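You operate a simulated robot arm through the tools that you are given. There is no shell and no other tool. Be economical: measure what you need, move in short steps, check, and stop when the job is done.

Carry out the task below with a simulated robot arm. There is one attempt and no reset: what you move stays moved.

TASK
Gauge the gap on the stub shaft and fit the shim of that size.
Fine: the tube gauge goes back where it stood.

Only the result counts: the job must be done as asked and must still hold three seconds after the hand-in. Knocking over, shifting, dropping, spilling or breaking anything else fails it.

THE ROBOT
A 7-joint arm with a two-finger parallel gripper, fixed in place. Base frame: the origin is at the foot of the arm, x ahead of it, y to its left, z up; the work surface is at about z = 880. Units: mm, degrees, N and s.
With the tool pointing down near the work surface it reaches from about 300 to 700 mm from the base axis. Its first joint turns from -66.0 to 66.0 degrees. Payload 1.57 kg.
The tool frame sits at the grasp point between the pads (the TCP): z along the fingers, y along the line on which they close. The tips reach 30 mm beyond it. The gripper opens to 110 mm. The fingers are 24 mm wide and 12 mm thick; the gripper's body (48 by 112 mm) begins 78 mm behind the TCP.
Orientation is that of the tool frame in the base frame, as [roll, pitch, yaw] about the fixed x, y, z axes, in that order (R = Rz(yaw) Ry(pitch) Rx(roll)). With the fingers straight down and closing along the base's y, the tool's x points along the base's -x, its y along +y and its z along -z.

THE INTERFACE
- The arm moves only by the tool move_arm. Its argument "increments" is a list of rows, each an object (a shift or turn left out is 0, a gripper value left out holds the last) with "translation": the shift along the tool's x, y, z in units of 400 mm (1.0 is 400 mm), a list of three; "angular": the turn, a rotation vector about the tool's x, y, z in units of 90 degrees (1.0 is 90 degrees), a list of three. In form: [{"translation": [dx, dy, dz], "angular": [wx, wy, wz]}, ...]. A call has 1 to 20 rows; each row is the pose to reach, as a shift and turn from the pose commanded when the call began, along the tool's axes at that moment. "gripper" is the finger opening in mm, from 0 to 110, set as the call begins (left out, the last holds). A call with a number of a shift or a turn outside -1 to 1 is refused whole. Rows are played at 5 a second. More than 50 mm and 8.6 degrees between two rows, or a gripper value outside its range, and nothing of the call is played. A pose out of reach is approached as far as the arm can. The call stops where the force on the tool passes 40 N (or 10 N more than at its start, if that is more) or the arm is blocked; 0.2 s more then pass. Each finger travels about 108 mm/s and halts on what it meets, pressing with about 43 N; the grip force reading is that of the motor and also rises with nothing between the fingers. The clock runs only during rows and for 0.2 s after the last one: add rows that repeat a pose to give the fingers time. The reply holds the time, the measured pose of the TCP, the force on the tool along the base axes, the opening and the grip force, in the units named above and with some noise.
- Cameras (640 x 400 px; columns grow to the right, rows downward): "scene" is fixed at [176.9, -400.6, 1401.2]; the picture's right is [0.67, -0.75, 0.00], its down [-0.43, -0.39, -0.82] and it looks along [0.61, 0.54, -0.58] (base axes); focal length 328 px, centre (320, 200). "wrist" rides on the gripper at [70, 16, -141] in the tool frame; the picture's right is [-0.23, 0.97, 0.00], its down [-0.86, -0.20, -0.48] and it looks along [-0.47, -0.11, 0.88] (tool axes); focal length 222 px, centre (320, 200). There is no depth. A picture from a camera that has moved, and an enlarged one, comes with that camera's place and axes in the base frame and with its lens.
- snapshot(camera): a new picture of that camera. It takes no simulated time.
- zoom(camera, box): a new picture of the part [left, top, right, bottom] of that camera's present view, enlarged. It takes no simulated time.
- job_done(): hands the job in; it is judged then, once.

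Work in short steps. Places have to be worked out from the pictures, the camera data and where the tool is seen: move nearer, look again, correct. Check each grasp and each placing, and mend what went wrong. You have 120 turns and 84 pictures in all, those below and enlarged ones among them. Open the gripper and draw the arm clear of the work before you hand the job in, unless the task says otherwise; then end with one line.

The tools are called after ">>>" by a JSON object that holds its "fn" and its "kwargs". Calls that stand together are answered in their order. move_arm: Moves the arm, as the interface text tells. Its arguments: {"type":"object","properties":{"increments":{"type":"array","items":{"type":"object","properties":{"translation":{"type":"array","items":{"type":"number"}},"angular":{"type":"array","items":{"type":"number"}}}}},"gripper":{"type":"number"}},"required":["increments"]} The other tools are called the same way: snapshot (camera) takes a picture; zoom (camera, box) takes an enlarged picture of a part of a camera's view; job_done () hands the job in.

At the start:

```text
time_s: 0.0
tcp_pos: [458.1, -22.4, 1172.5]
tool_rot: [180.0, 0.0, 180.0]
force: [0.0, 0.3, 0.1]
gripper_width: 110.1
gripper_force: 0.1
```

scene: 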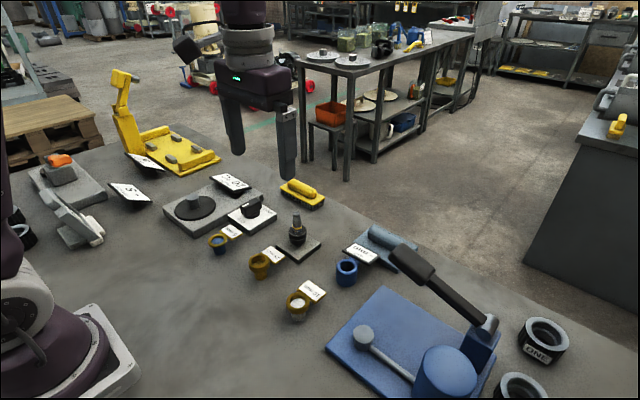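
wrist: 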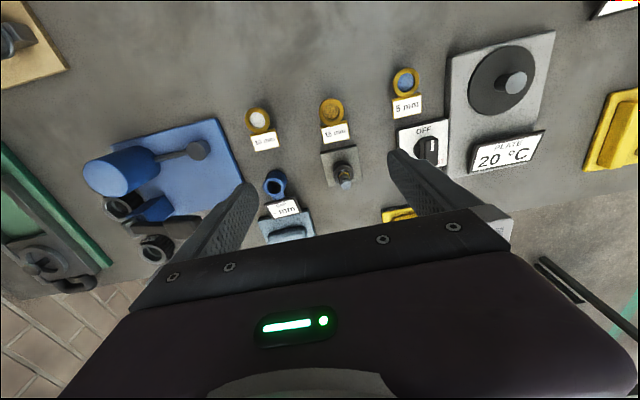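

I'll zoom in on the work area to read the labels and the gauge.

>>> {"fn": "zoom", "kwargs": {"camera": "scene", "box": [190, 170, 430, 320]}}

>>> {"fn": "zoom", "kwargs": {"camera": "wrist", "box": [230, 50, 450, 250]}}

```text
2.67 times, centred on (310, 245) of scene
camera zoom: at [176.9, -400.6, 1401.2], right [0.67, -0.75, 0.0], down [-0.43, -0.39, -0.82], along [0.61, 0.54, -0.58], focal length 873 px, centre (347, 80)
```

zoom: 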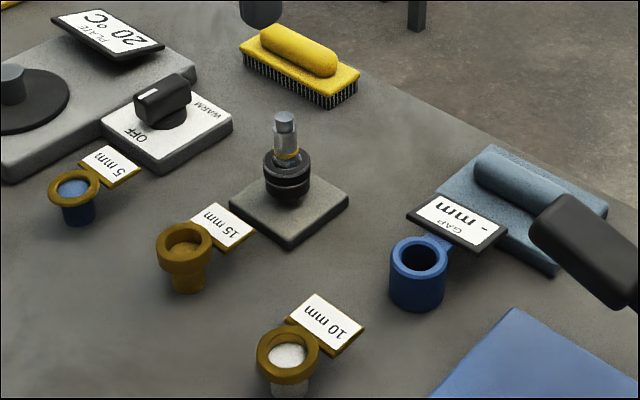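

```text
2.00 times, centred on (340, 150) of wrist
camera zoom: at [388.7, -6.1, 1314.1], right [0.23, 0.97, 0.0], down [0.86, -0.2, 0.48], along [0.47, -0.11, -0.88], focal length 444 px, centre (280, 300)
```

zoom: 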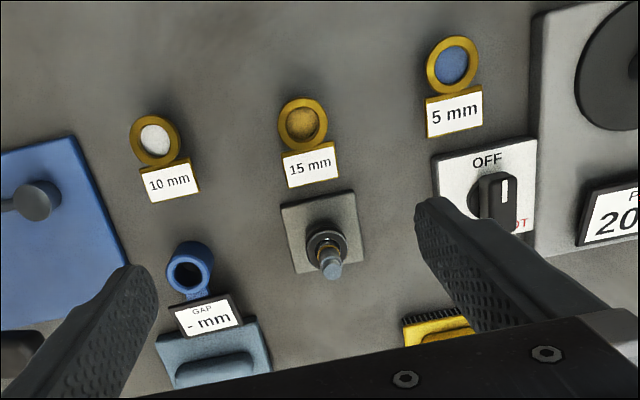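

The layout is clear, but I need details of the shaft, gauge and shims, so I zoom closer.

>>> {"fn": "zoom", "kwargs": {"camera": "scene", "box": [270, 200, 334, 265]}}

>>> {"fn": "zoom", "kwargs": {"camera": "scene", "box": [325, 225, 420, 290]}}

>>> {"fn": "zoom", "kwargs": {"camera": "scene", "box": [200, 220, 335, 330]}}

```text
6.15 times, centred on (302, 232) of scene
camera zoom: at [176.9, -400.6, 1401.2], right [0.67, -0.75, 0.0], down [-0.43, -0.39, -0.82], along [0.61, 0.54, -0.58], focal length 2015 px, centre (431, 0)
```

zoom: 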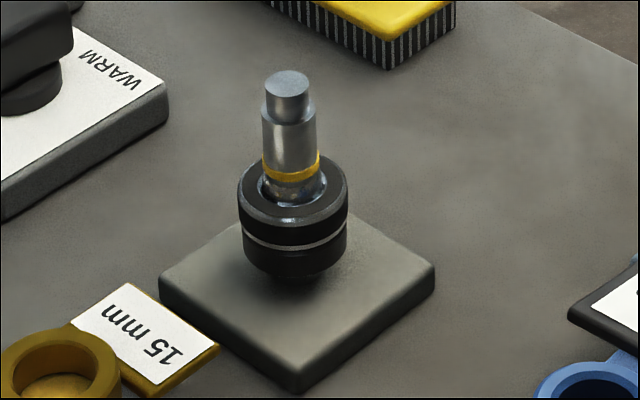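

```text
6.15 times, centred on (372, 258) of scene
camera zoom: at [176.9, -400.6, 1401.2], right [0.67, -0.75, 0.0], down [-0.43, -0.39, -0.82], along [0.61, 0.54, -0.58], focal length 2015 px, centre (-3, -154)
```

zoom: 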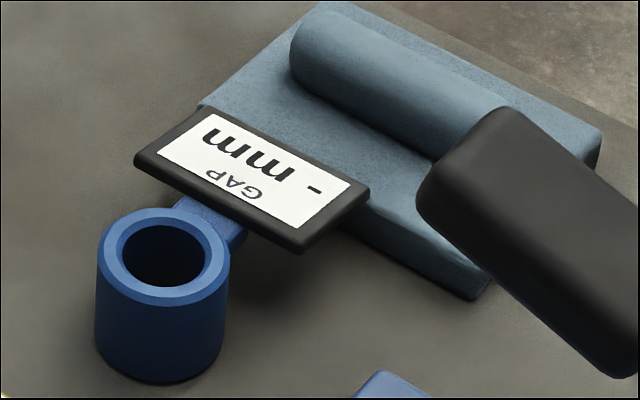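

```text
3.64 times, centred on (268, 275) of scene
camera zoom: at [176.9, -400.6, 1401.2], right [0.67, -0.75, 0.0], down [-0.43, -0.39, -0.82], along [0.61, 0.54, -0.58], focal length 1191 px, centre (511, -73)
```

zoom: 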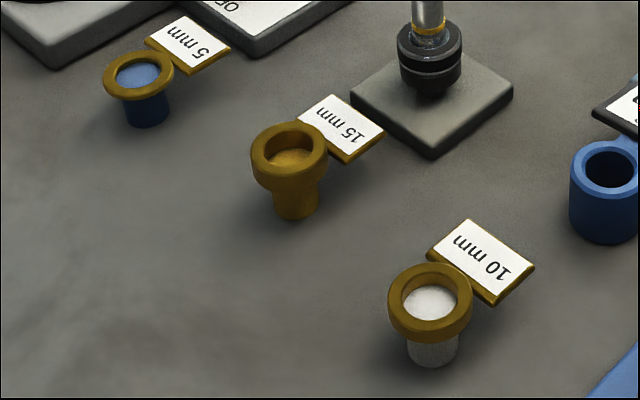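

Shims are brass rings resting on posts; the gauge is a blue tube with a display on its +x side. I move to above the gauge, still high, to look from near.

>>> {"fn": "move_arm", "kwargs": {"increments": [{"translation": [-0.04, -0.07, 0.04]}, {"translation": [-0.08, -0.13, 0.08]}, {"translation": [-0.12, -0.19, 0.12]}, {"translation": [-0.13, -0.25, 0.17]}, {"translation": [-0.13, -0.25, 0.17]}], "gripper": 80}}

>>> {"fn": "snapshot", "kwargs": {"camera": "wrist"}}

>>> {"fn": "snapshot", "kwargs": {"camera": "scene"}}

```text
time_s: 1.2
tcp_pos: [511.7, -124.7, 1104.7]
tool_rot: [179.9, 0.0, 180.0]
force: [-0.3, -0.1, 0.1]
gripper_width: 79.9
gripper_force: 0.0
```

```text
76 pictures are left
camera wrist: at [441.8, -106.8, 1246.4], right [0.23, 0.97, 0.0], down [0.85, -0.2, 0.48], along [0.47, -0.11, -0.88], focal length 222 px, centre (320, 200)
```

wrist: 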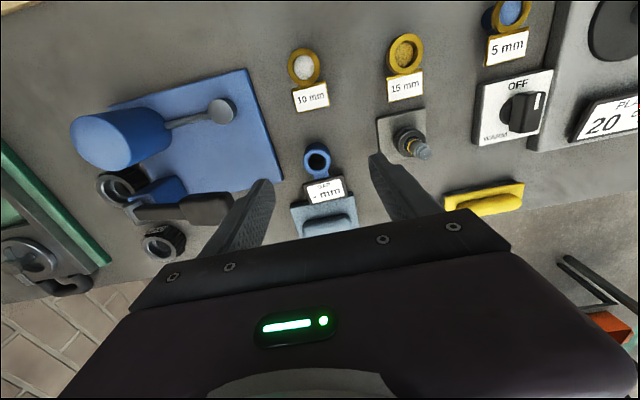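

```text
75 pictures are left
```

scene: 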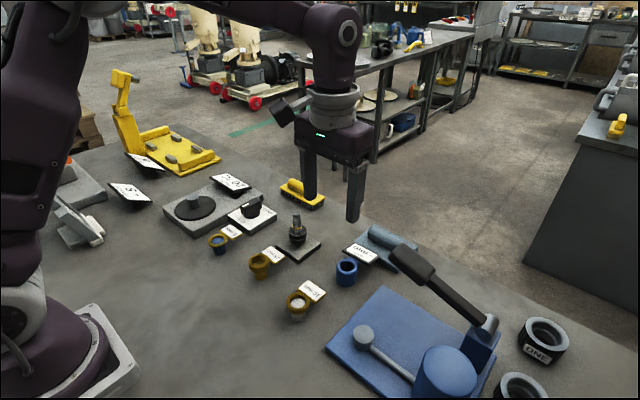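

Triangulation puts the gauge near (547, -137), top about z 900–910, and the press lever end near (550, -240, 1020), so I should keep clear of it. I descend part-way over the gauge for a better look.

>>> {"fn": "move_arm", "kwargs": {"increments": [{"translation": [-0.04, -0.015, 0.08]}, {"translation": [-0.07, -0.025, 0.16]}, {"translation": [-0.0875, -0.03, 0.24]}, {"translation": [-0.0875, -0.03, 0.24]}], "gripper": 80}}

>>> {"fn": "snapshot", "kwargs": {"camera": "wrist"}}

>>> {"fn": "zoom", "kwargs": {"camera": "scene", "box": [270, 150, 450, 300]}}

```text
time_s: 2.2
tcp_pos: [544.6, -136.6, 1008.9]
tool_rot: [180.0, 0.1, 179.9]
force: [-0.1, 0.6, 0.5]
gripper_width: 80.0
gripper_force: 0.1
```

```text
74 pictures are left
camera wrist: at [474.5, -118.7, 1149.8], right [0.23, 0.97, 0.0], down [0.85, -0.2, 0.48], along [0.47, -0.11, -0.88], focal length 222 px, centre (320, 200)
```

wrist: 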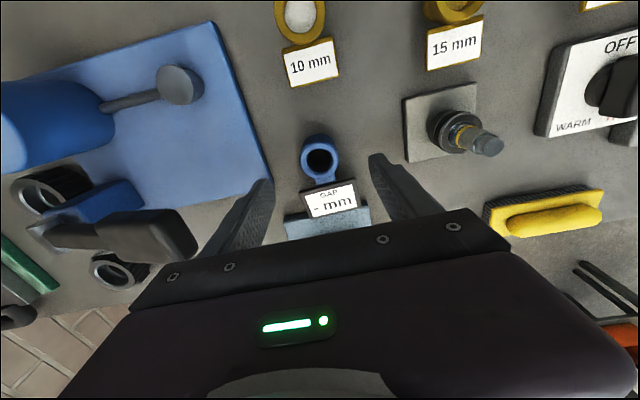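

```text
2.67 times, centred on (360, 225) of scene
camera zoom: at [176.9, -400.6, 1401.2], right [0.67, -0.75, 0.0], down [-0.43, -0.39, -0.82], along [0.61, 0.54, -0.58], focal length 873 px, centre (213, 133)
```

zoom: 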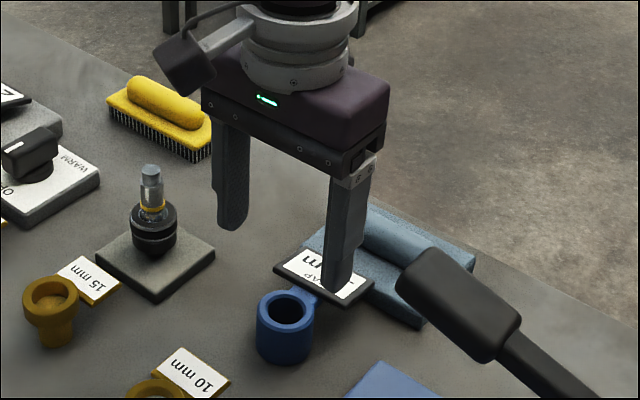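

Zooming at the gauge from here for precise location.

>>> {"fn": "zoom", "kwargs": {"camera": "wrist", "box": [270, 110, 400, 250]}}

>>> {"fn": "zoom", "kwargs": {"camera": "wrist", "box": [395, 70, 515, 170]}}

```text
2.86 times, centred on (335, 180) of wrist
camera zoom: at [474.5, -118.7, 1149.8], right [0.23, 0.97, 0.0], down [0.85, -0.2, 0.48], along [0.47, -0.11, -0.88], focal length 635 px, centre (277, 257)
```

zoom: 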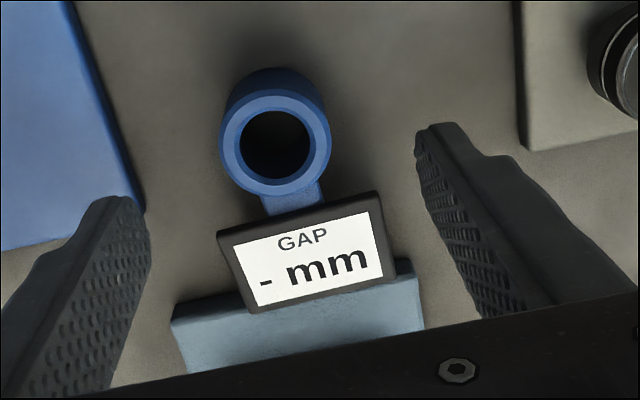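

```text
4.00 times, centred on (455, 120) of wrist
camera zoom: at [474.5, -118.7, 1149.8], right [0.23, 0.97, 0.0], down [0.85, -0.2, 0.48], along [0.47, -0.11, -0.88], focal length 888 px, centre (-220, 520)
```

zoom: 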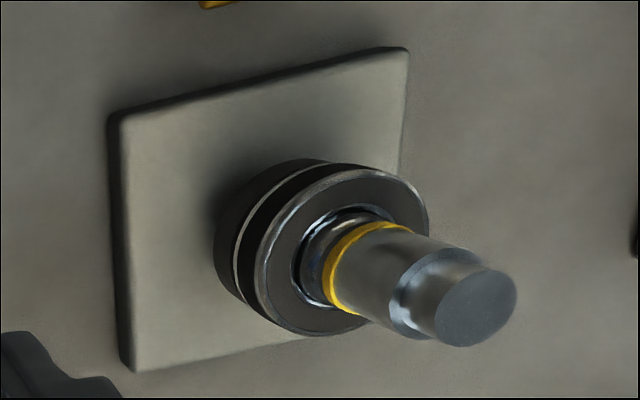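

Gauge axis estimated at (555, -138), top z≈909, OD ≈43 mm, aligned with the base axes. I descend to just above it and check the centring.

>>> {"fn": "move_arm", "kwargs": {"increments": [{"translation": [-0.026, -0.0085, 0.06]}, {"translation": [-0.026, -0.0085, 0.12]}, {"translation": [-0.026, -0.0085, 0.155]}, {"translation": [-0.026, -0.0085, 0.155]}], "gripper": 74}}

>>> {"fn": "snapshot", "kwargs": {"camera": "wrist"}}

>>> {"fn": "zoom", "kwargs": {"camera": "scene", "box": [300, 190, 420, 300]}}

```text
time_s: 3.2
tcp_pos: [556.6, -138.5, 945.3]
tool_rot: [180.0, 0.1, 180.0]
force: [-0.4, -0.5, 0.2]
gripper_width: 74.1
gripper_force: 0.0
```

```text
70 pictures are left
camera wrist: at [487.0, -121.1, 1088.2], right [0.23, 0.97, 0.0], down [0.86, -0.2, 0.48], along [0.47, -0.11, -0.88], focal length 222 px, centre (320, 200)
```

wrist: 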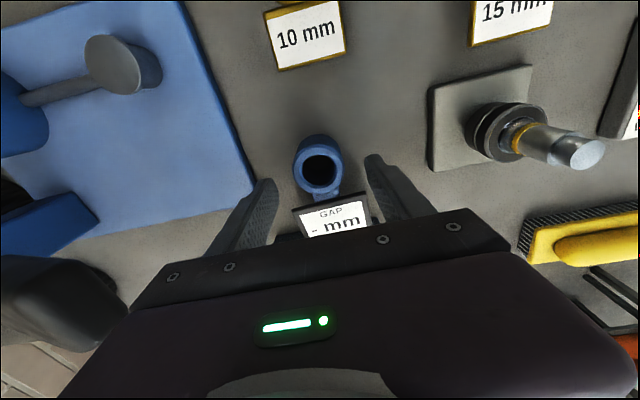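

```text
3.64 times, centred on (360, 245) of scene
camera zoom: at [176.9, -400.6, 1401.2], right [0.67, -0.75, 0.0], down [-0.43, -0.39, -0.82], along [0.61, 0.54, -0.58], focal length 1191 px, centre (174, 36)
```

zoom: 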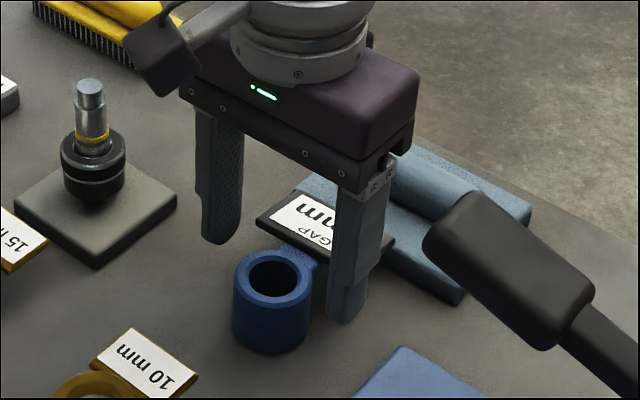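

The tube rim reads as (555, -138), which matches the tool; the display's near edge is at x≈587, clear of the fingers. I descend to z≈915 with fingers either side.

>>> {"fn": "move_arm", "kwargs": {"increments": [{"translation": [0.005, -0.002, 0.035]}, {"translation": [0.005, -0.002, 0.075]}, {"translation": [0.005, -0.002, 0.075]}], "gripper": 74}}

>>> {"fn": "zoom", "kwargs": {"camera": "scene", "box": [310, 200, 400, 300]}}

>>> {"fn": "snapshot", "kwargs": {"camera": "wrist"}}

```text
time_s: 4.0
tcp_pos: [553.9, -139.5, 914.7]
tool_rot: [-179.9, -0.1, 180.0]
force: [0.5, -0.5, -0.1]
gripper_width: 74.1
gripper_force: 0.0
```

```text
4.00 times, centred on (355, 250) of scene
camera zoom: at [176.9, -400.6, 1401.2], right [0.67, -0.75, 0.0], down [-0.43, -0.39, -0.82], along [0.61, 0.54, -0.58], focal length 1310 px, centre (180, 0)
```

zoom: 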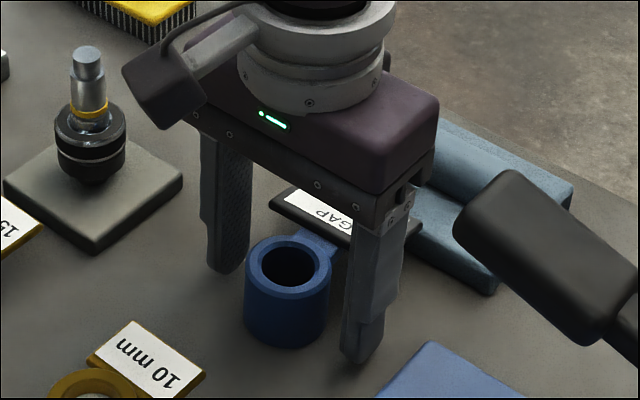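

```text
67 pictures are left
camera wrist: at [484.5, -122.0, 1057.6], right [0.23, 0.97, 0.0], down [0.86, -0.2, 0.48], along [0.47, -0.11, -0.88], focal length 222 px, centre (320, 200)
```

wrist: 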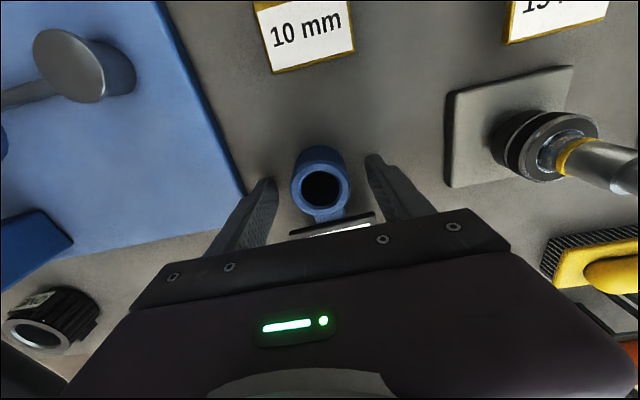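

Centred within a millimetre. I close the gripper on the tube.

>>> {"fn": "move_arm", "kwargs": {"increments": [{"translation": [0, 0, 0]}, {"translation": [0, 0, 0]}, {"translation": [0, 0, 0]}], "gripper": 30}}

>>> {"fn": "snapshot", "kwargs": {"camera": "wrist"}}

```text
time_s: 4.8
tcp_pos: [554.3, -139.3, 916.8]
tool_rot: [180.0, 0.0, -180.0]
force: [-0.7, 0.3, 0.0]
gripper_width: 42.0
gripper_force: 42.6
```

```text
66 pictures are left
camera wrist: at [484.5, -121.9, 1057.9], right [0.23, 0.97, 0.0], down [0.86, -0.2, 0.48], along [0.47, -0.11, -0.88], focal length 222 px, centre (320, 200)
```

wrist: 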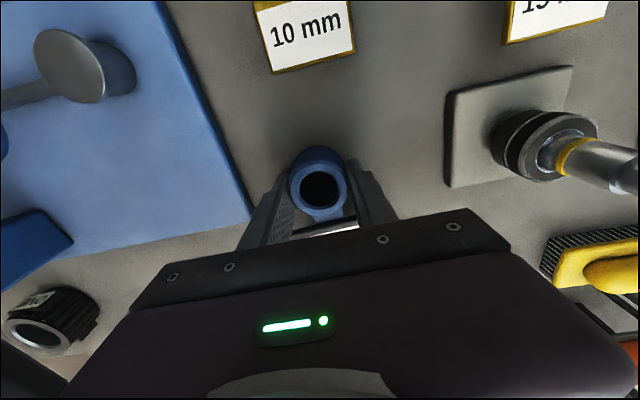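

Gauge held at 42 mm. I lift 130 mm straight up and view the shaft.

>>> {"fn": "move_arm", "kwargs": {"increments": [{"translation": [0, 0, -0.02]}, {"translation": [0, 0, -0.12]}, {"translation": [0, 0, -0.22]}, {"translation": [0, 0, -0.325]}, {"translation": [0, 0, -0.325]}], "gripper": 30}}

>>> {"fn": "snapshot", "kwargs": {"camera": "wrist"}}

>>> {"fn": "zoom", "kwargs": {"camera": "scene", "box": [250, 150, 430, 300]}}

```text
time_s: 6.0
tcp_pos: [554.4, -140.0, 1045.4]
tool_rot: [179.9, 0.0, -180.0]
force: [0.9, 0.0, 0.1]
gripper_width: 29.8
gripper_force: 0.0
```

```text
65 pictures are left
camera wrist: at [484.8, -122.6, 1187.4], right [0.23, 0.97, 0.0], down [0.85, -0.2, 0.48], along [0.47, -0.11, -0.88], focal length 222 px, centre (320, 200)
```

wrist: 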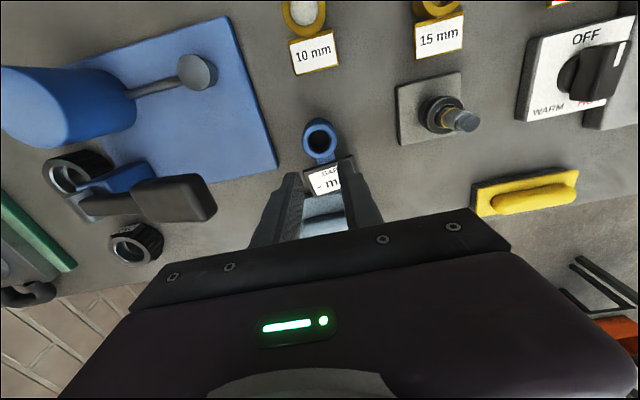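

```text
2.67 times, centred on (340, 225) of scene
camera zoom: at [176.9, -400.6, 1401.2], right [0.67, -0.75, 0.0], down [-0.43, -0.39, -0.82], along [0.61, 0.54, -0.58], focal length 873 px, centre (267, 133)
```

zoom: 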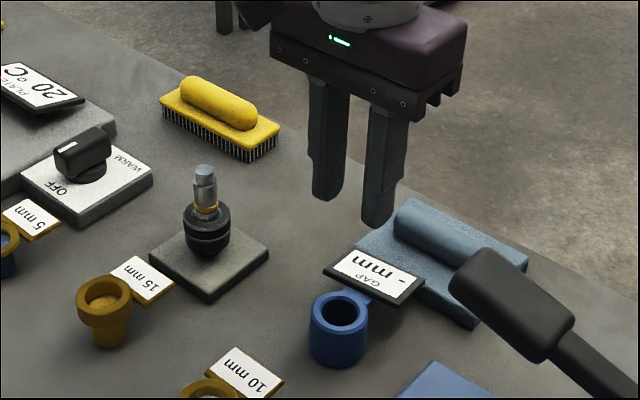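

The gripper closed to 29.8 mm empty: the gauge slipped out and is still on the table. I compare its position with the earlier view (same box).

>>> {"fn": "zoom", "kwargs": {"camera": "scene", "box": [325, 225, 420, 290]}}

>>> {"fn": "zoom", "kwargs": {"camera": "wrist", "box": [270, 100, 370, 210]}}

```text
6.15 times, centred on (372, 258) of scene
camera zoom: at [176.9, -400.6, 1401.2], right [0.67, -0.75, 0.0], down [-0.43, -0.39, -0.82], along [0.61, 0.54, -0.58], focal length 2015 px, centre (-3, -154)
```

zoom: 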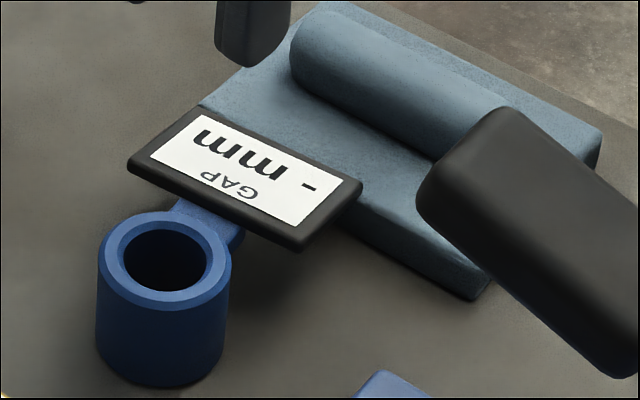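

```text
3.64 times, centred on (320, 155) of wrist
camera zoom: at [484.8, -122.6, 1187.4], right [0.23, 0.97, 0.0], down [0.85, -0.2, 0.48], along [0.47, -0.11, -0.88], focal length 808 px, centre (320, 364)
```

zoom: 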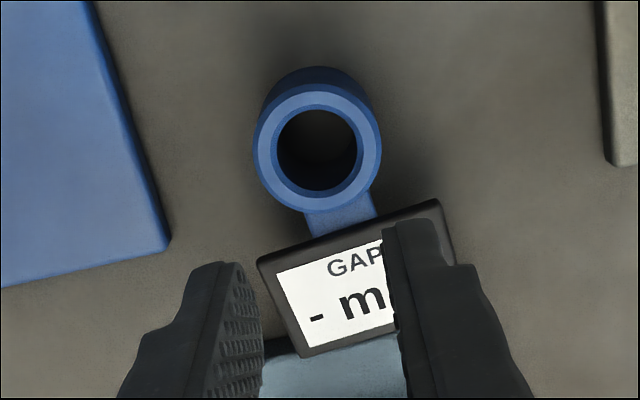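

The gauge moved only ~1.5 mm and turned a couple of degrees; I note the original pixel marks for restoring. I go down again, slightly deeper, and regrip, lifting slowly this time.

>>> {"fn": "move_arm", "kwargs": {"increments": [{"translation": [0, 0, 0]}, {"translation": [0, 0, 0.11]}, {"translation": [0, 0, 0.22]}, {"translation": [0, 0, 0.29]}, {"translation": [0, 0, 0.334]}, {"translation": [0, 0, 0.334]}], "gripper": 74}}

>>> {"fn": "snapshot", "kwargs": {"camera": "wrist"}}

>>> {"fn": "zoom", "kwargs": {"camera": "scene", "box": [325, 225, 420, 290]}}

```text
time_s: 7.4
tcp_pos: [554.5, -140.9, 913.6]
tool_rot: [180.0, 0.0, -180.0]
force: [0.0, -0.5, -0.7]
gripper_width: 73.5
gripper_force: 0.2
```

```text
61 pictures are left
camera wrist: at [484.8, -123.7, 1055.2], right [0.23, 0.97, 0.0], down [0.85, -0.2, 0.48], along [0.47, -0.11, -0.88], focal length 222 px, centre (320, 200)
```

wrist: 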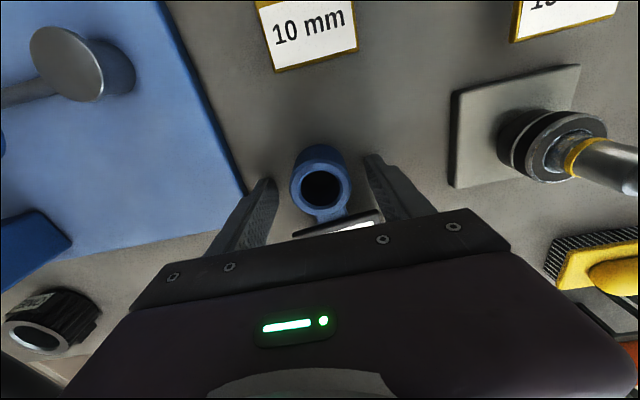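

```text
6.15 times, centred on (372, 258) of scene
camera zoom: at [176.9, -400.6, 1401.2], right [0.67, -0.75, 0.0], down [-0.43, -0.39, -0.82], along [0.61, 0.54, -0.58], focal length 2015 px, centre (-3, -154)
```

zoom: 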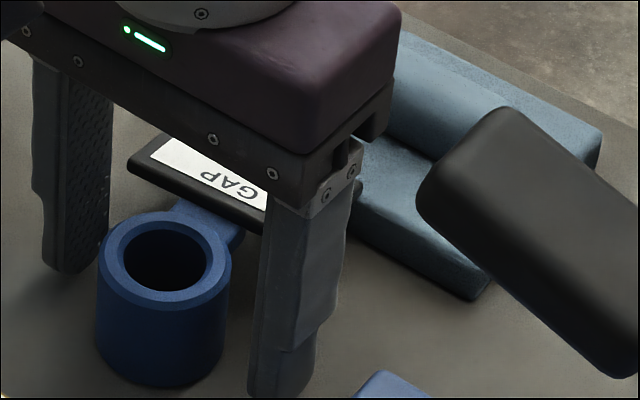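

Comparing finger tips with the tube base in the scene view, the fingers sit ~5 mm too far in +x and so pinch near their edge. I shift 5 mm toward −x, then close.

>>> {"fn": "move_arm", "kwargs": {"increments": [{"translation": [0.0125, 0, 0]}, {"translation": [0.0125, 0, 0]}], "gripper": 74}}

>>> {"fn": "zoom", "kwargs": {"camera": "scene", "box": [315, 235, 395, 305]}}

>>> {"fn": "zoom", "kwargs": {"camera": "wrist", "box": [240, 130, 420, 240]}}

```text
time_s: 8.0
tcp_pos: [548.2, -141.1, 913.7]
tool_rot: [-179.9, 0.0, -180.0]
force: [0.2, 0.0, 1.1]
gripper_width: 74.1
gripper_force: 0.0
```

```text
5.71 times, centred on (355, 270) of scene
camera zoom: at [176.9, -400.6, 1401.2], right [0.67, -0.75, 0.0], down [-0.43, -0.39, -0.82], along [0.61, 0.54, -0.58], focal length 1872 px, centre (120, -200)
```

zoom: 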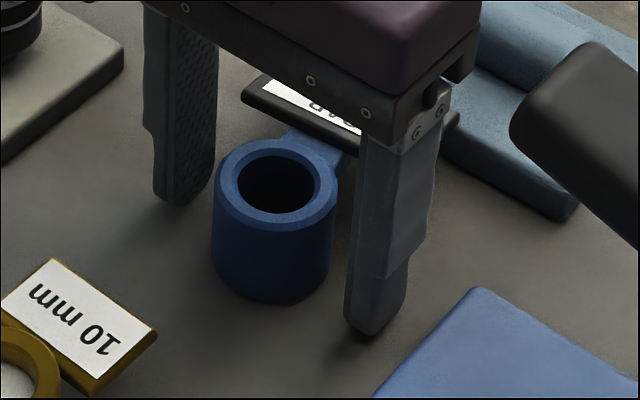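

```text
3.56 times, centred on (330, 185) of wrist
camera zoom: at [479.9, -123.6, 1055.1], right [0.23, 0.97, 0.0], down [0.86, -0.2, 0.48], along [0.47, -0.11, -0.88], focal length 790 px, centre (284, 253)
```

zoom: 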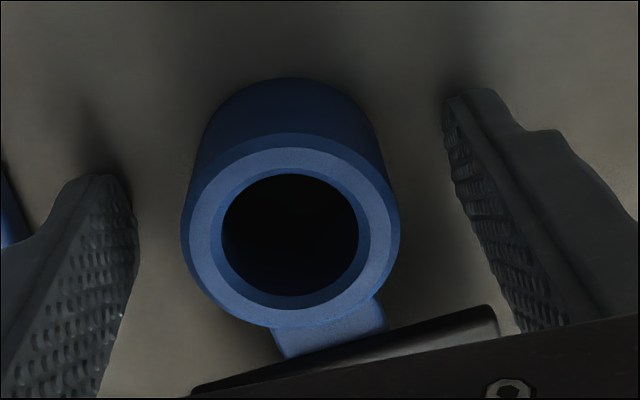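

Centred now. I nudge +1.5 mm in y, close, and lift slowly 12 mm.

>>> {"fn": "move_arm", "kwargs": {"increments": [{"translation": [0, 0.004, 0]}, {"translation": [0, 0.004, 0]}], "gripper": 74}}

>>> {"fn": "move_arm", "kwargs": {"increments": [{"translation": [0, 0, 0]}, {"translation": [0, 0, 0]}, {"translation": [0, 0, 0]}, {"translation": [0, 0, -0.004]}, {"translation": [0, 0, -0.008]}, {"translation": [0, 0, -0.012]}, {"translation": [0, 0, -0.018]}, {"translation": [0, 0, -0.024]}, {"translation": [0, 0, -0.03]}, {"translation": [0, 0, -0.03]}], "gripper": 20}}

>>> {"fn": "zoom", "kwargs": {"camera": "scene", "box": [315, 215, 405, 305]}}

```text
time_s: 8.6
tcp_pos: [549.4, -139.2, 912.8]
tool_rot: [180.0, 0.0, -179.9]
force: [0.9, -0.5, 0.1]
gripper_width: 73.8
gripper_force: 0.1
```

```text
time_s: 10.8
tcp_pos: [547.8, -136.9, 924.6]
tool_rot: [-179.9, 0.0, -179.9]
force: [-0.2, 0.7, -2.8]
gripper_width: 42.1
gripper_force: 43.2
```

```text
4.44 times, centred on (360, 260) of scene
camera zoom: at [176.9, -400.6, 1401.2], right [0.67, -0.75, 0.0], down [-0.43, -0.39, -0.82], along [0.61, 0.54, -0.58], focal length 1456 px, centre (142, -67)
```

zoom: 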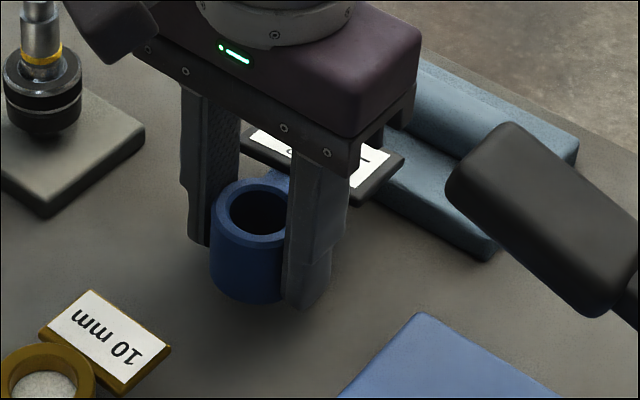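

The gauge holds (2.8 N weight). I keep raising it gently.

>>> {"fn": "move_arm", "kwargs": {"increments": [{"translation": [0, 0, -0.02]}, {"translation": [0, 0, -0.05]}, {"translation": [0, 0, -0.09]}, {"translation": [0, 0, -0.13]}, {"translation": [0, 0, -0.17]}, {"translation": [0, 0, -0.21]}, {"translation": [0, 0, -0.25]}, {"translation": [0, 0, -0.275]}, {"translation": [0, 0, -0.275]}], "gripper": 20}}

>>> {"fn": "snapshot", "kwargs": {"camera": "wrist"}}

>>> {"fn": "zoom", "kwargs": {"camera": "wrist", "box": [380, 60, 500, 160]}}

```text
time_s: 12.8
tcp_pos: [549.1, -138.8, 1034.3]
tool_rot: [-179.9, 0.0, 180.0]
force: [0.9, 0.5, -3.0]
gripper_width: 42.2
gripper_force: 42.8
```

```text
56 pictures are left
camera wrist: at [479.1, -121.5, 1176.8], right [0.23, 0.97, 0.0], down [0.86, -0.2, 0.48], along [0.47, -0.11, -0.88], focal length 222 px, centre (320, 200)
```

wrist: 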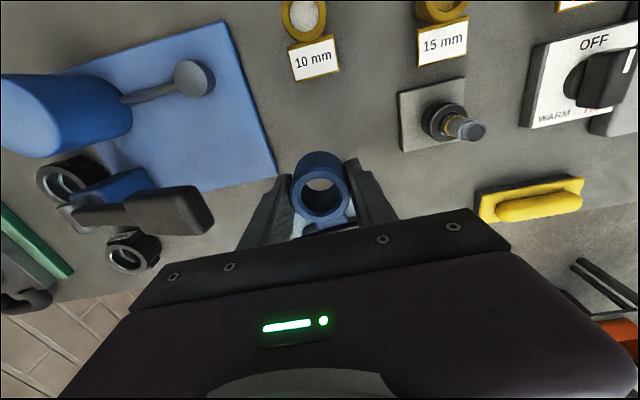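

```text
4.00 times, centred on (440, 110) of wrist
camera zoom: at [479.1, -121.5, 1176.8], right [0.23, 0.97, 0.0], down [0.86, -0.2, 0.48], along [0.47, -0.11, -0.88], focal length 888 px, centre (-160, 560)
```

zoom: 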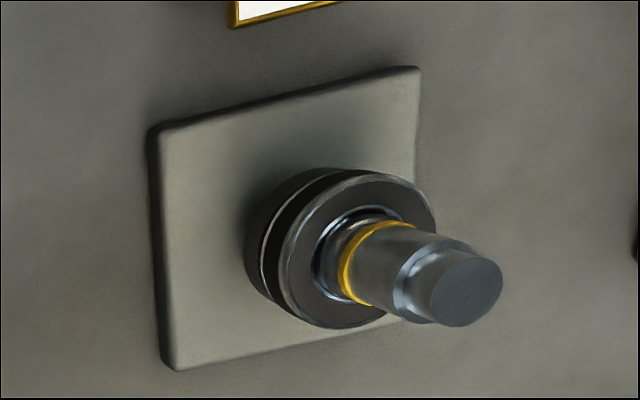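

I raise another 15 mm and carry the gauge over toward the shaft, then align by both views.

>>> {"fn": "move_arm", "kwargs": {"increments": [{"translation": [0, 0.02, -0.03]}, {"translation": [0, 0.06, -0.0375]}, {"translation": [0, 0.12, -0.0375]}, {"translation": [-0.003, 0.18, -0.0375]}, {"translation": [-0.006, 0.24, -0.0375]}, {"translation": [-0.008, 0.3, -0.0375]}, {"translation": [-0.008, 0.335, -0.0375]}, {"translation": [-0.008, 0.345, -0.0375]}, {"translation": [-0.008, 0.345, -0.0375]}], "gripper": 20}}

>>> {"fn": "zoom", "kwargs": {"camera": "wrist", "box": [240, 110, 420, 250]}}

>>> {"fn": "zoom", "kwargs": {"camera": "scene", "box": [235, 150, 365, 260]}}

```text
time_s: 14.8
tcp_pos: [551.0, 0.4, 1048.7]
tool_rot: [179.9, 0.0, -180.0]
force: [0.5, 0.0, -2.0]
gripper_width: 42.1
gripper_force: 42.4
```

```text
2.86 times, centred on (330, 180) of wrist
camera zoom: at [481.7, 17.7, 1190.9], right [0.23, 0.97, 0.0], down [0.86, -0.2, 0.48], along [0.47, -0.11, -0.88], focal length 635 px, centre (291, 257)
```

zoom: 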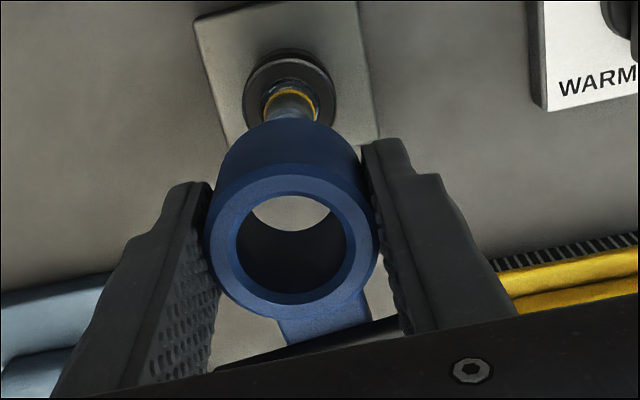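

```text
3.64 times, centred on (300, 205) of scene
camera zoom: at [176.9, -400.6, 1401.2], right [0.67, -0.75, 0.0], down [-0.43, -0.39, -0.82], along [0.61, 0.54, -0.58], focal length 1191 px, centre (393, 182)
```

zoom: 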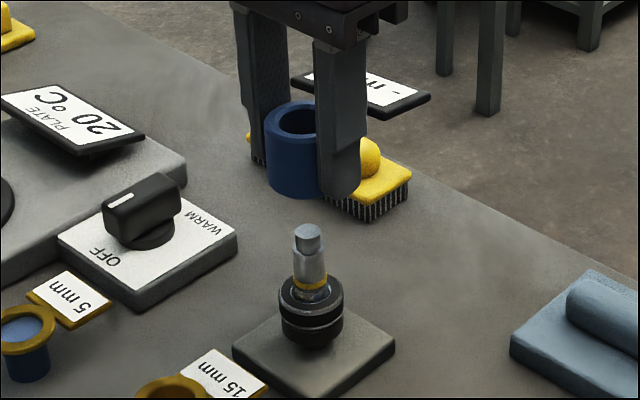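

Using the vertical vanishing points, the tube needs about +4 mm x and −1.5 mm y. I apply that with a 20 mm descent and recheck.

>>> {"fn": "move_arm", "kwargs": {"increments": [{"translation": [-0.01, -0.004, 0]}, {"translation": [-0.01, -0.004, 0.02]}, {"translation": [-0.01, -0.004, 0.05]}, {"translation": [-0.01, -0.004, 0.05]}], "gripper": 20}}

>>> {"fn": "zoom", "kwargs": {"camera": "wrist", "box": [260, 110, 390, 220]}}

>>> {"fn": "zoom", "kwargs": {"camera": "scene", "box": [255, 170, 345, 260]}}

```text
time_s: 15.8
tcp_pos: [555.8, -1.9, 1029.1]
tool_rot: [-179.9, 0.0, 180.0]
force: [0.0, 0.6, -2.6]
gripper_width: 42.2
gripper_force: 43.1
```

```text
3.64 times, centred on (325, 165) of wrist
camera zoom: at [486.6, 15.5, 1171.1], right [0.23, 0.97, 0.0], down [0.86, -0.2, 0.48], along [0.47, -0.11, -0.88], focal length 808 px, centre (302, 327)
```

zoom: 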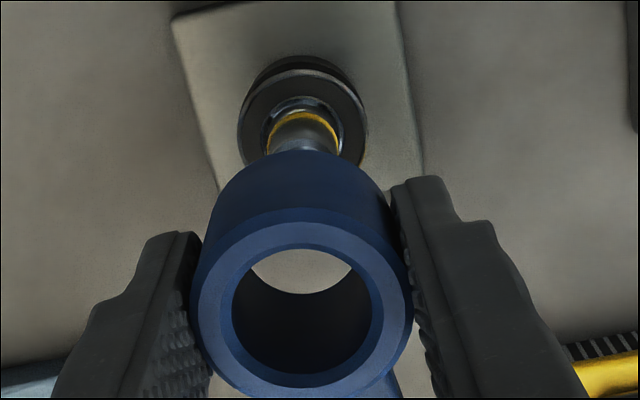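

```text
4.44 times, centred on (300, 215) of scene
camera zoom: at [176.9, -400.6, 1401.2], right [0.67, -0.75, 0.0], down [-0.43, -0.39, -0.82], along [0.61, 0.54, -0.58], focal length 1456 px, centre (409, 133)
```

zoom: 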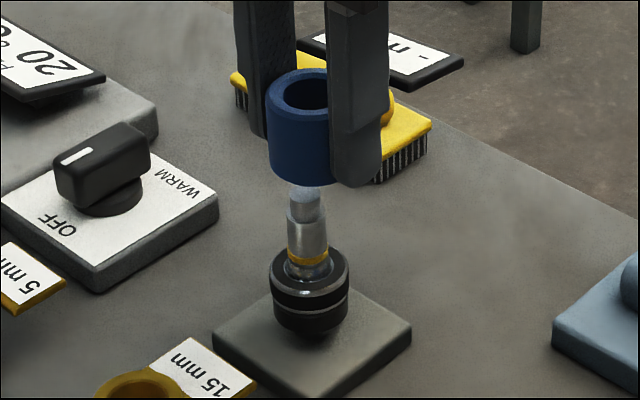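

I had misjudged the scene view (the finger hides the tube's right side); using the visible left edge and the 42 mm OD, the tube is now ~5 mm too far along +x. I correct back by −5 mm x, +1.2 mm y.

>>> {"fn": "move_arm", "kwargs": {"increments": [{"translation": [0.0125, 0.003, 0]}, {"translation": [0.0125, 0.003, 0]}], "gripper": 20}}

>>> {"fn": "zoom", "kwargs": {"camera": "wrist", "box": [260, 110, 390, 220]}}

>>> {"fn": "zoom", "kwargs": {"camera": "scene", "box": [270, 175, 330, 245]}}

```text
time_s: 16.4
tcp_pos: [550.3, -1.2, 1028.1]
tool_rot: [180.0, 0.0, -180.0]
force: [1.7, -0.2, -2.5]
gripper_width: 42.3
gripper_force: 42.9
```

```text
3.64 times, centred on (325, 165) of wrist
camera zoom: at [481.1, 16.2, 1171.2], right [0.23, 0.97, 0.0], down [0.86, -0.2, 0.48], along [0.47, -0.11, -0.88], focal length 808 px, centre (302, 327)
```

zoom: 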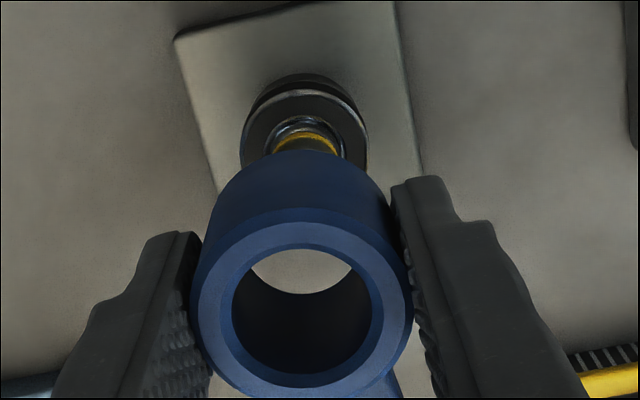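

```text
5.71 times, centred on (300, 210) of scene
camera zoom: at [176.9, -400.6, 1401.2], right [0.67, -0.75, 0.0], down [-0.43, -0.39, -0.82], along [0.61, 0.54, -0.58], focal length 1872 px, centre (434, 143)
```

zoom: 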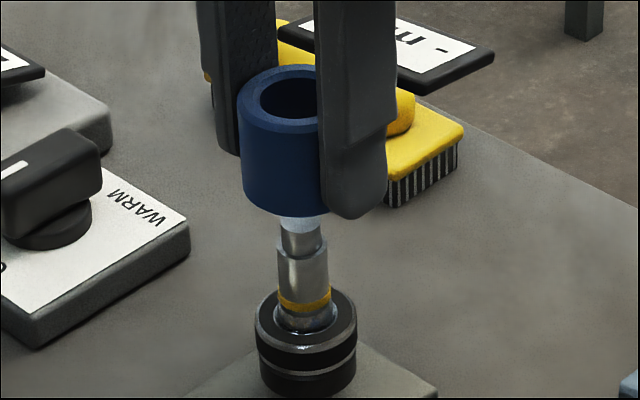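

Both views now agree to under 1 mm. I lower over the shaft slowly by 48 mm with a +0.8 mm y tweak, then check.

>>> {"fn": "move_arm", "kwargs": {"increments": [{"translation": [0, 0.002, 0.015]}, {"translation": [0, 0.002, 0.03]}, {"translation": [0, 0.002, 0.045]}, {"translation": [0, 0.002, 0.06]}, {"translation": [0, 0.002, 0.075]}, {"translation": [0, 0.002, 0.09]}, {"translation": [0, 0.002, 0.105]}, {"translation": [0, 0.002, 0.12]}, {"translation": [0, 0.002, 0.12]}], "gripper": 20}}

>>> {"fn": "zoom", "kwargs": {"camera": "wrist", "box": [260, 110, 390, 220]}}

>>> {"fn": "zoom", "kwargs": {"camera": "scene", "box": [260, 175, 350, 260]}}

```text
time_s: 18.4
tcp_pos: [549.9, -0.5, 982.1]
tool_rot: [-179.9, 0.0, -179.9]
force: [-0.6, 0.3, -3.7]
gripper_width: 42.3
gripper_force: 43.5
```

```text
3.64 times, centred on (325, 165) of wrist
camera zoom: at [481.3, 17.2, 1124.0], right [0.23, 0.97, 0.0], down [0.86, -0.2, 0.48], along [0.47, -0.11, -0.88], focal length 808 px, centre (302, 327)
```

zoom: 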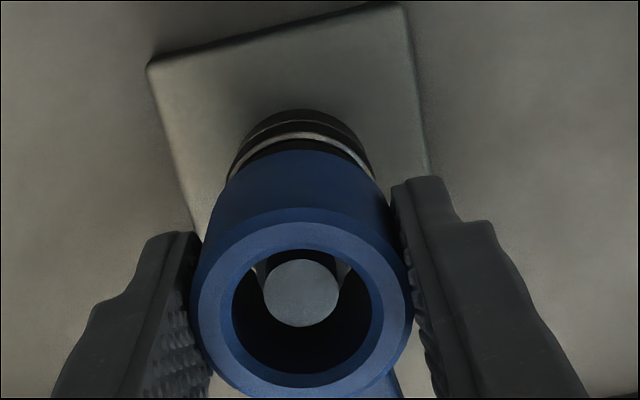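

```text
4.71 times, centred on (305, 218) of scene
camera zoom: at [176.9, -400.6, 1401.2], right [0.67, -0.75, 0.0], down [-0.43, -0.39, -0.82], along [0.61, 0.54, -0.58], focal length 1541 px, centre (391, 118)
```

zoom: 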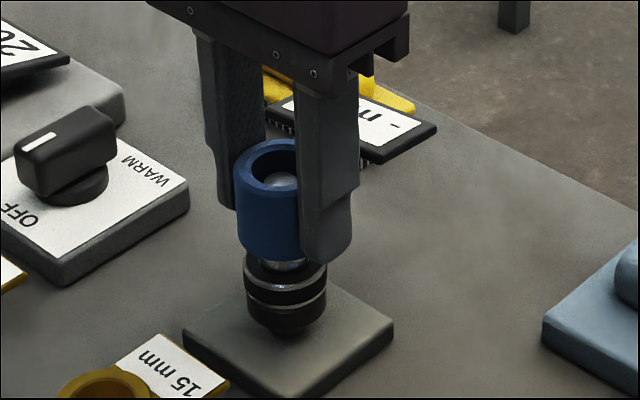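

The shaft is centred in the bore. I lower another 9 mm in small steps, watching the force.

>>> {"fn": "move_arm", "kwargs": {"increments": [{"translation": [0, 0, 0.005]}, {"translation": [0, 0, 0.01]}, {"translation": [0, 0, 0.015]}, {"translation": [0, 0, 0.02]}, {"translation": [0, 0, 0.0225]}, {"translation": [0, 0, 0.0225]}], "gripper": 20}}

>>> {"fn": "zoom", "kwargs": {"camera": "scene", "box": [260, 175, 350, 260]}}

```text
time_s: 19.8
tcp_pos: [550.8, 0.0, 972.0]
tool_rot: [180.0, 0.0, 180.0]
force: [0.2, 0.4, -2.8]
gripper_width: 42.0
gripper_force: 43.3
```

```text
4.71 times, centred on (305, 218) of scene
camera zoom: at [176.9, -400.6, 1401.2], right [0.67, -0.75, 0.0], down [-0.43, -0.39, -0.82], along [0.61, 0.54, -0.58], focal length 1541 px, centre (391, 118)
```

zoom: 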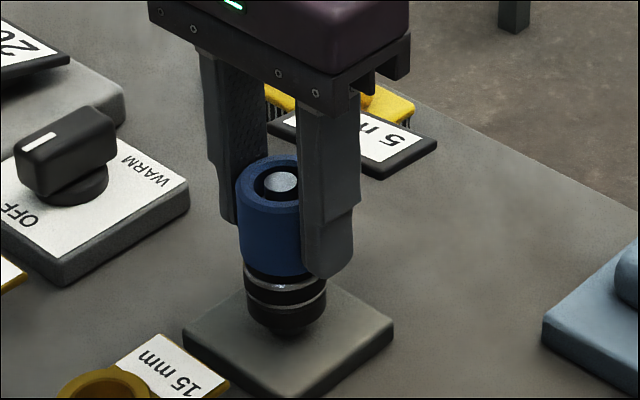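

The display has come alive. I zoom in to read it, though it may not be fully seated yet.

>>> {"fn": "zoom", "kwargs": {"camera": "scene", "box": [310, 185, 350, 215]}}

>>> {"fn": "move_arm", "kwargs": {"increments": [{"translation": [0, 0, 0.0025]}, {"translation": [0, 0, 0.005]}, {"translation": [0, 0, 0.0075]}, {"translation": [0, 0, 0.0075]}], "gripper": 20}}

>>> {"fn": "zoom", "kwargs": {"camera": "scene", "box": [270, 180, 350, 250]}}

```text
13.33 times, centred on (330, 200) of scene
camera zoom: at [176.9, -400.6, 1401.2], right [0.67, -0.75, 0.0], down [-0.43, -0.39, -0.82], along [0.61, 0.54, -0.58], focal length 4367 px, centre (187, 200)
```

zoom: 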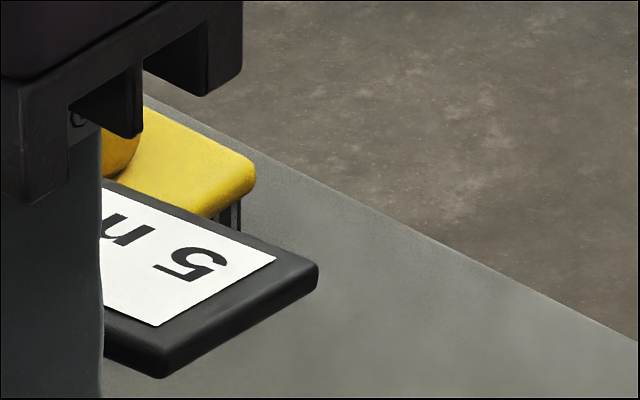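

```text
time_s: 20.8
tcp_pos: [551.7, 0.1, 969.7]
tool_rot: [179.9, 0.1, -179.9]
force: [0.9, -1.4, -2.7]
gripper_width: 42.0
gripper_force: 43.0
```

```text
5.71 times, centred on (310, 215) of scene
camera zoom: at [176.9, -400.6, 1401.2], right [0.67, -0.75, 0.0], down [-0.43, -0.39, -0.82], along [0.61, 0.54, -0.58], focal length 1872 px, centre (377, 114)
```

zoom: 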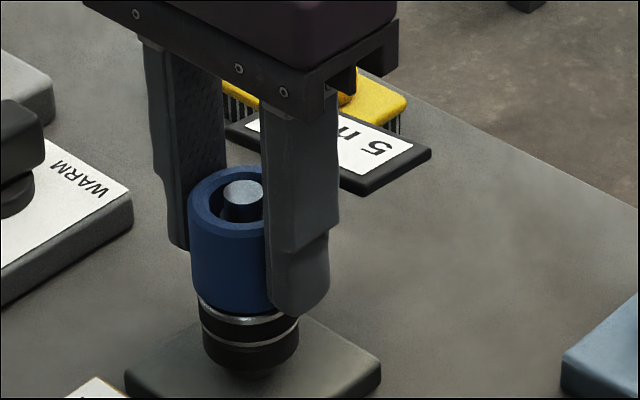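

It reads 5 mm. I lower the last few mm to contact to make sure the reading is stable when seated.

>>> {"fn": "move_arm", "kwargs": {"increments": [{"translation": [0, 0, 0.0025]}, {"translation": [0, 0, 0.005]}, {"translation": [0, 0, 0.0075]}, {"translation": [0, 0, 0.0075]}], "gripper": 20}}

>>> {"fn": "zoom", "kwargs": {"camera": "scene", "box": [270, 180, 350, 250]}}

```text
time_s: 21.8
tcp_pos: [549.5, 1.4, 968.5]
tool_rot: [-180.0, 0.1, -179.9]
force: [-4.3, 3.9, 17.1]
gripper_width: 42.3
gripper_force: 43.0
```

```text
5.71 times, centred on (310, 215) of scene
camera zoom: at [176.5, -400.5, 1401.3], right [0.67, -0.75, 0.0], down [-0.43, -0.39, -0.82], along [0.61, 0.54, -0.58], focal length 1872 px, centre (377, 114)
```

zoom: 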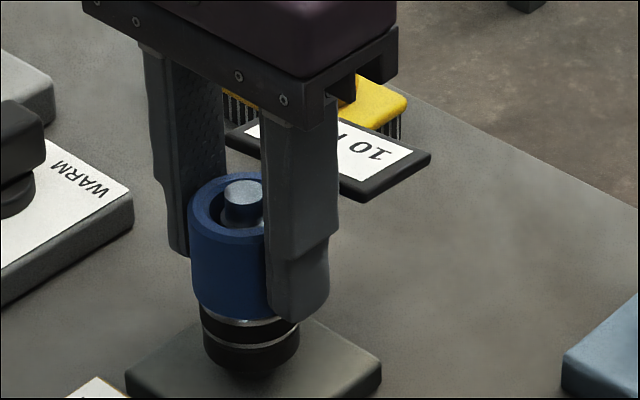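

Seated, it now reads 10 mm (17 N contact). To be sure it is not propped by my grip, I release it so it sits freely and read again.

>>> {"fn": "move_arm", "kwargs": {"increments": [{"translation": [0, 0, 0]}, {"translation": [0, 0, 0]}, {"translation": [0, 0, 0]}], "gripper": 60}}

>>> {"fn": "zoom", "kwargs": {"camera": "scene", "box": [270, 180, 350, 250]}}

>>> {"fn": "zoom", "kwargs": {"camera": "wrist", "box": [240, 120, 420, 240]}}

```text
time_s: 22.6
tcp_pos: [550.8, -0.2, 966.0]
tool_rot: [179.9, 0.0, 180.0]
force: [-0.7, 0.4, -0.4]
gripper_width: 60.0
gripper_force: 0.0
```

```text
5.71 times, centred on (310, 215) of scene
camera zoom: at [176.9, -400.6, 1401.2], right [0.67, -0.75, 0.0], down [-0.43, -0.39, -0.82], along [0.61, 0.54, -0.58], focal length 1872 px, centre (377, 114)
```

zoom: 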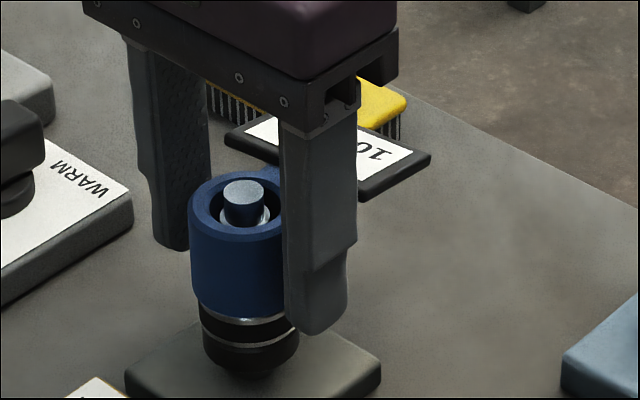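

```text
3.33 times, centred on (330, 180) of wrist
camera zoom: at [480.9, 17.3, 1108.2], right [0.23, 0.97, 0.0], down [0.86, -0.2, 0.48], along [0.47, -0.11, -0.88], focal length 740 px, centre (287, 267)
```

zoom: 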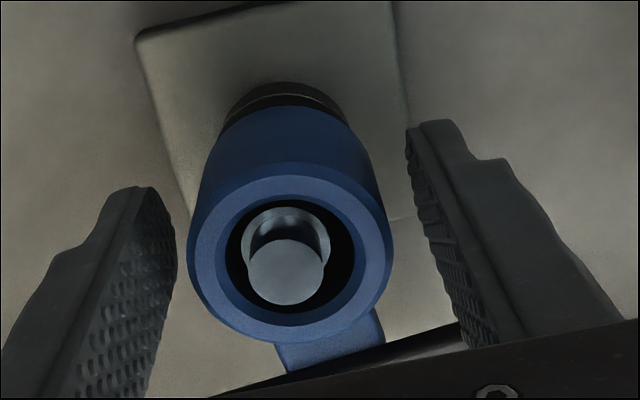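

Free and seated it reads 10 mm: the 10 mm shim is needed. I regrip the gauge and lift it slowly off the shaft.

>>> {"fn": "move_arm", "kwargs": {"increments": [{"translation": [0, 0, 0]}, {"translation": [0, 0, 0]}, {"translation": [0, 0, 0]}, {"translation": [0, 0, -0.01]}, {"translation": [0, 0, -0.02]}, {"translation": [0, 0, -0.035]}, {"translation": [0, 0, -0.06]}, {"translation": [0, 0, -0.09]}, {"translation": [0, 0, -0.12]}, {"translation": [0, 0, -0.15]}, {"translation": [0, 0, -0.18]}, {"translation": [0, 0, -0.205]}, {"translation": [0, 0, -0.205]}], "gripper": 20}}

>>> {"fn": "snapshot", "kwargs": {"camera": "scene"}}

```text
time_s: 25.4
tcp_pos: [550.1, -0.8, 1048.7]
tool_rot: [179.9, 0.0, -180.0]
force: [-0.1, -0.1, -2.4]
gripper_width: 42.1
gripper_force: 42.9
```

```text
40 pictures are left
```

scene: 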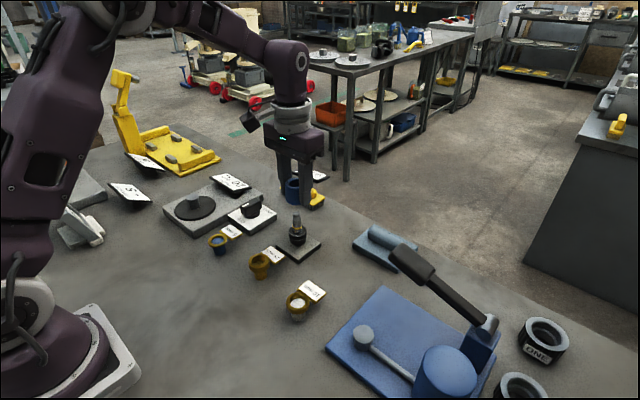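

Gauge lifted off. I carry it back over its original spot and lower it to ~7 mm above the table.

>>> {"fn": "move_arm", "kwargs": {"increments": [{"translation": [0.0035, -0.03, 0]}, {"translation": [0.0035, -0.09, 0]}, {"translation": [0.0035, -0.15, 0]}, {"translation": [0.0035, -0.21, 0]}, {"translation": [0.0035, -0.27, 0]}, {"translation": [0.0035, -0.32, 0]}, {"translation": [0.0035, -0.346, 0]}, {"translation": [0.0035, -0.346, 0.02]}, {"translation": [0.0035, -0.346, 0.07]}, {"translation": [0.0035, -0.346, 0.12]}, {"translation": [0.0035, -0.346, 0.17]}, {"translation": [0.0035, -0.346, 0.22]}, {"translation": [0.0035, -0.346, 0.27]}, {"translation": [0.0035, -0.346, 0.305]}, {"translation": [0.0035, -0.346, 0.3225]}, {"translation": [0.0035, -0.346, 0.3225]}], "gripper": 20}}

>>> {"fn": "zoom", "kwargs": {"camera": "scene", "box": [325, 225, 420, 290]}}

```text
time_s: 28.8
tcp_pos: [549.6, -140.1, 919.9]
tool_rot: [180.0, -0.1, -180.0]
force: [-0.2, -0.2, -3.2]
gripper_width: 41.8
gripper_force: 43.0
```

```text
6.15 times, centred on (372, 258) of scene
camera zoom: at [176.9, -400.6, 1401.2], right [0.67, -0.75, 0.0], down [-0.43, -0.39, -0.82], along [0.61, 0.54, -0.58], focal length 2015 px, centre (-3, -154)
```

zoom: 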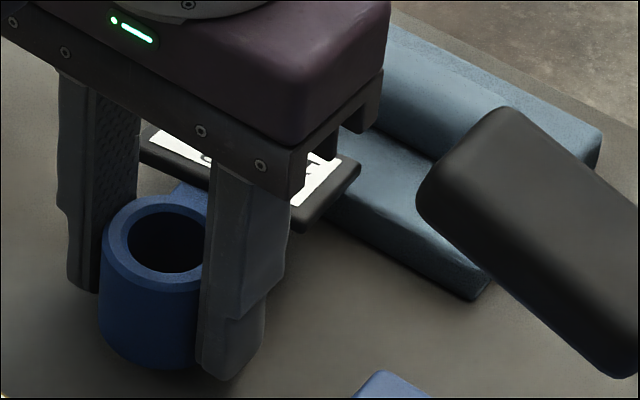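

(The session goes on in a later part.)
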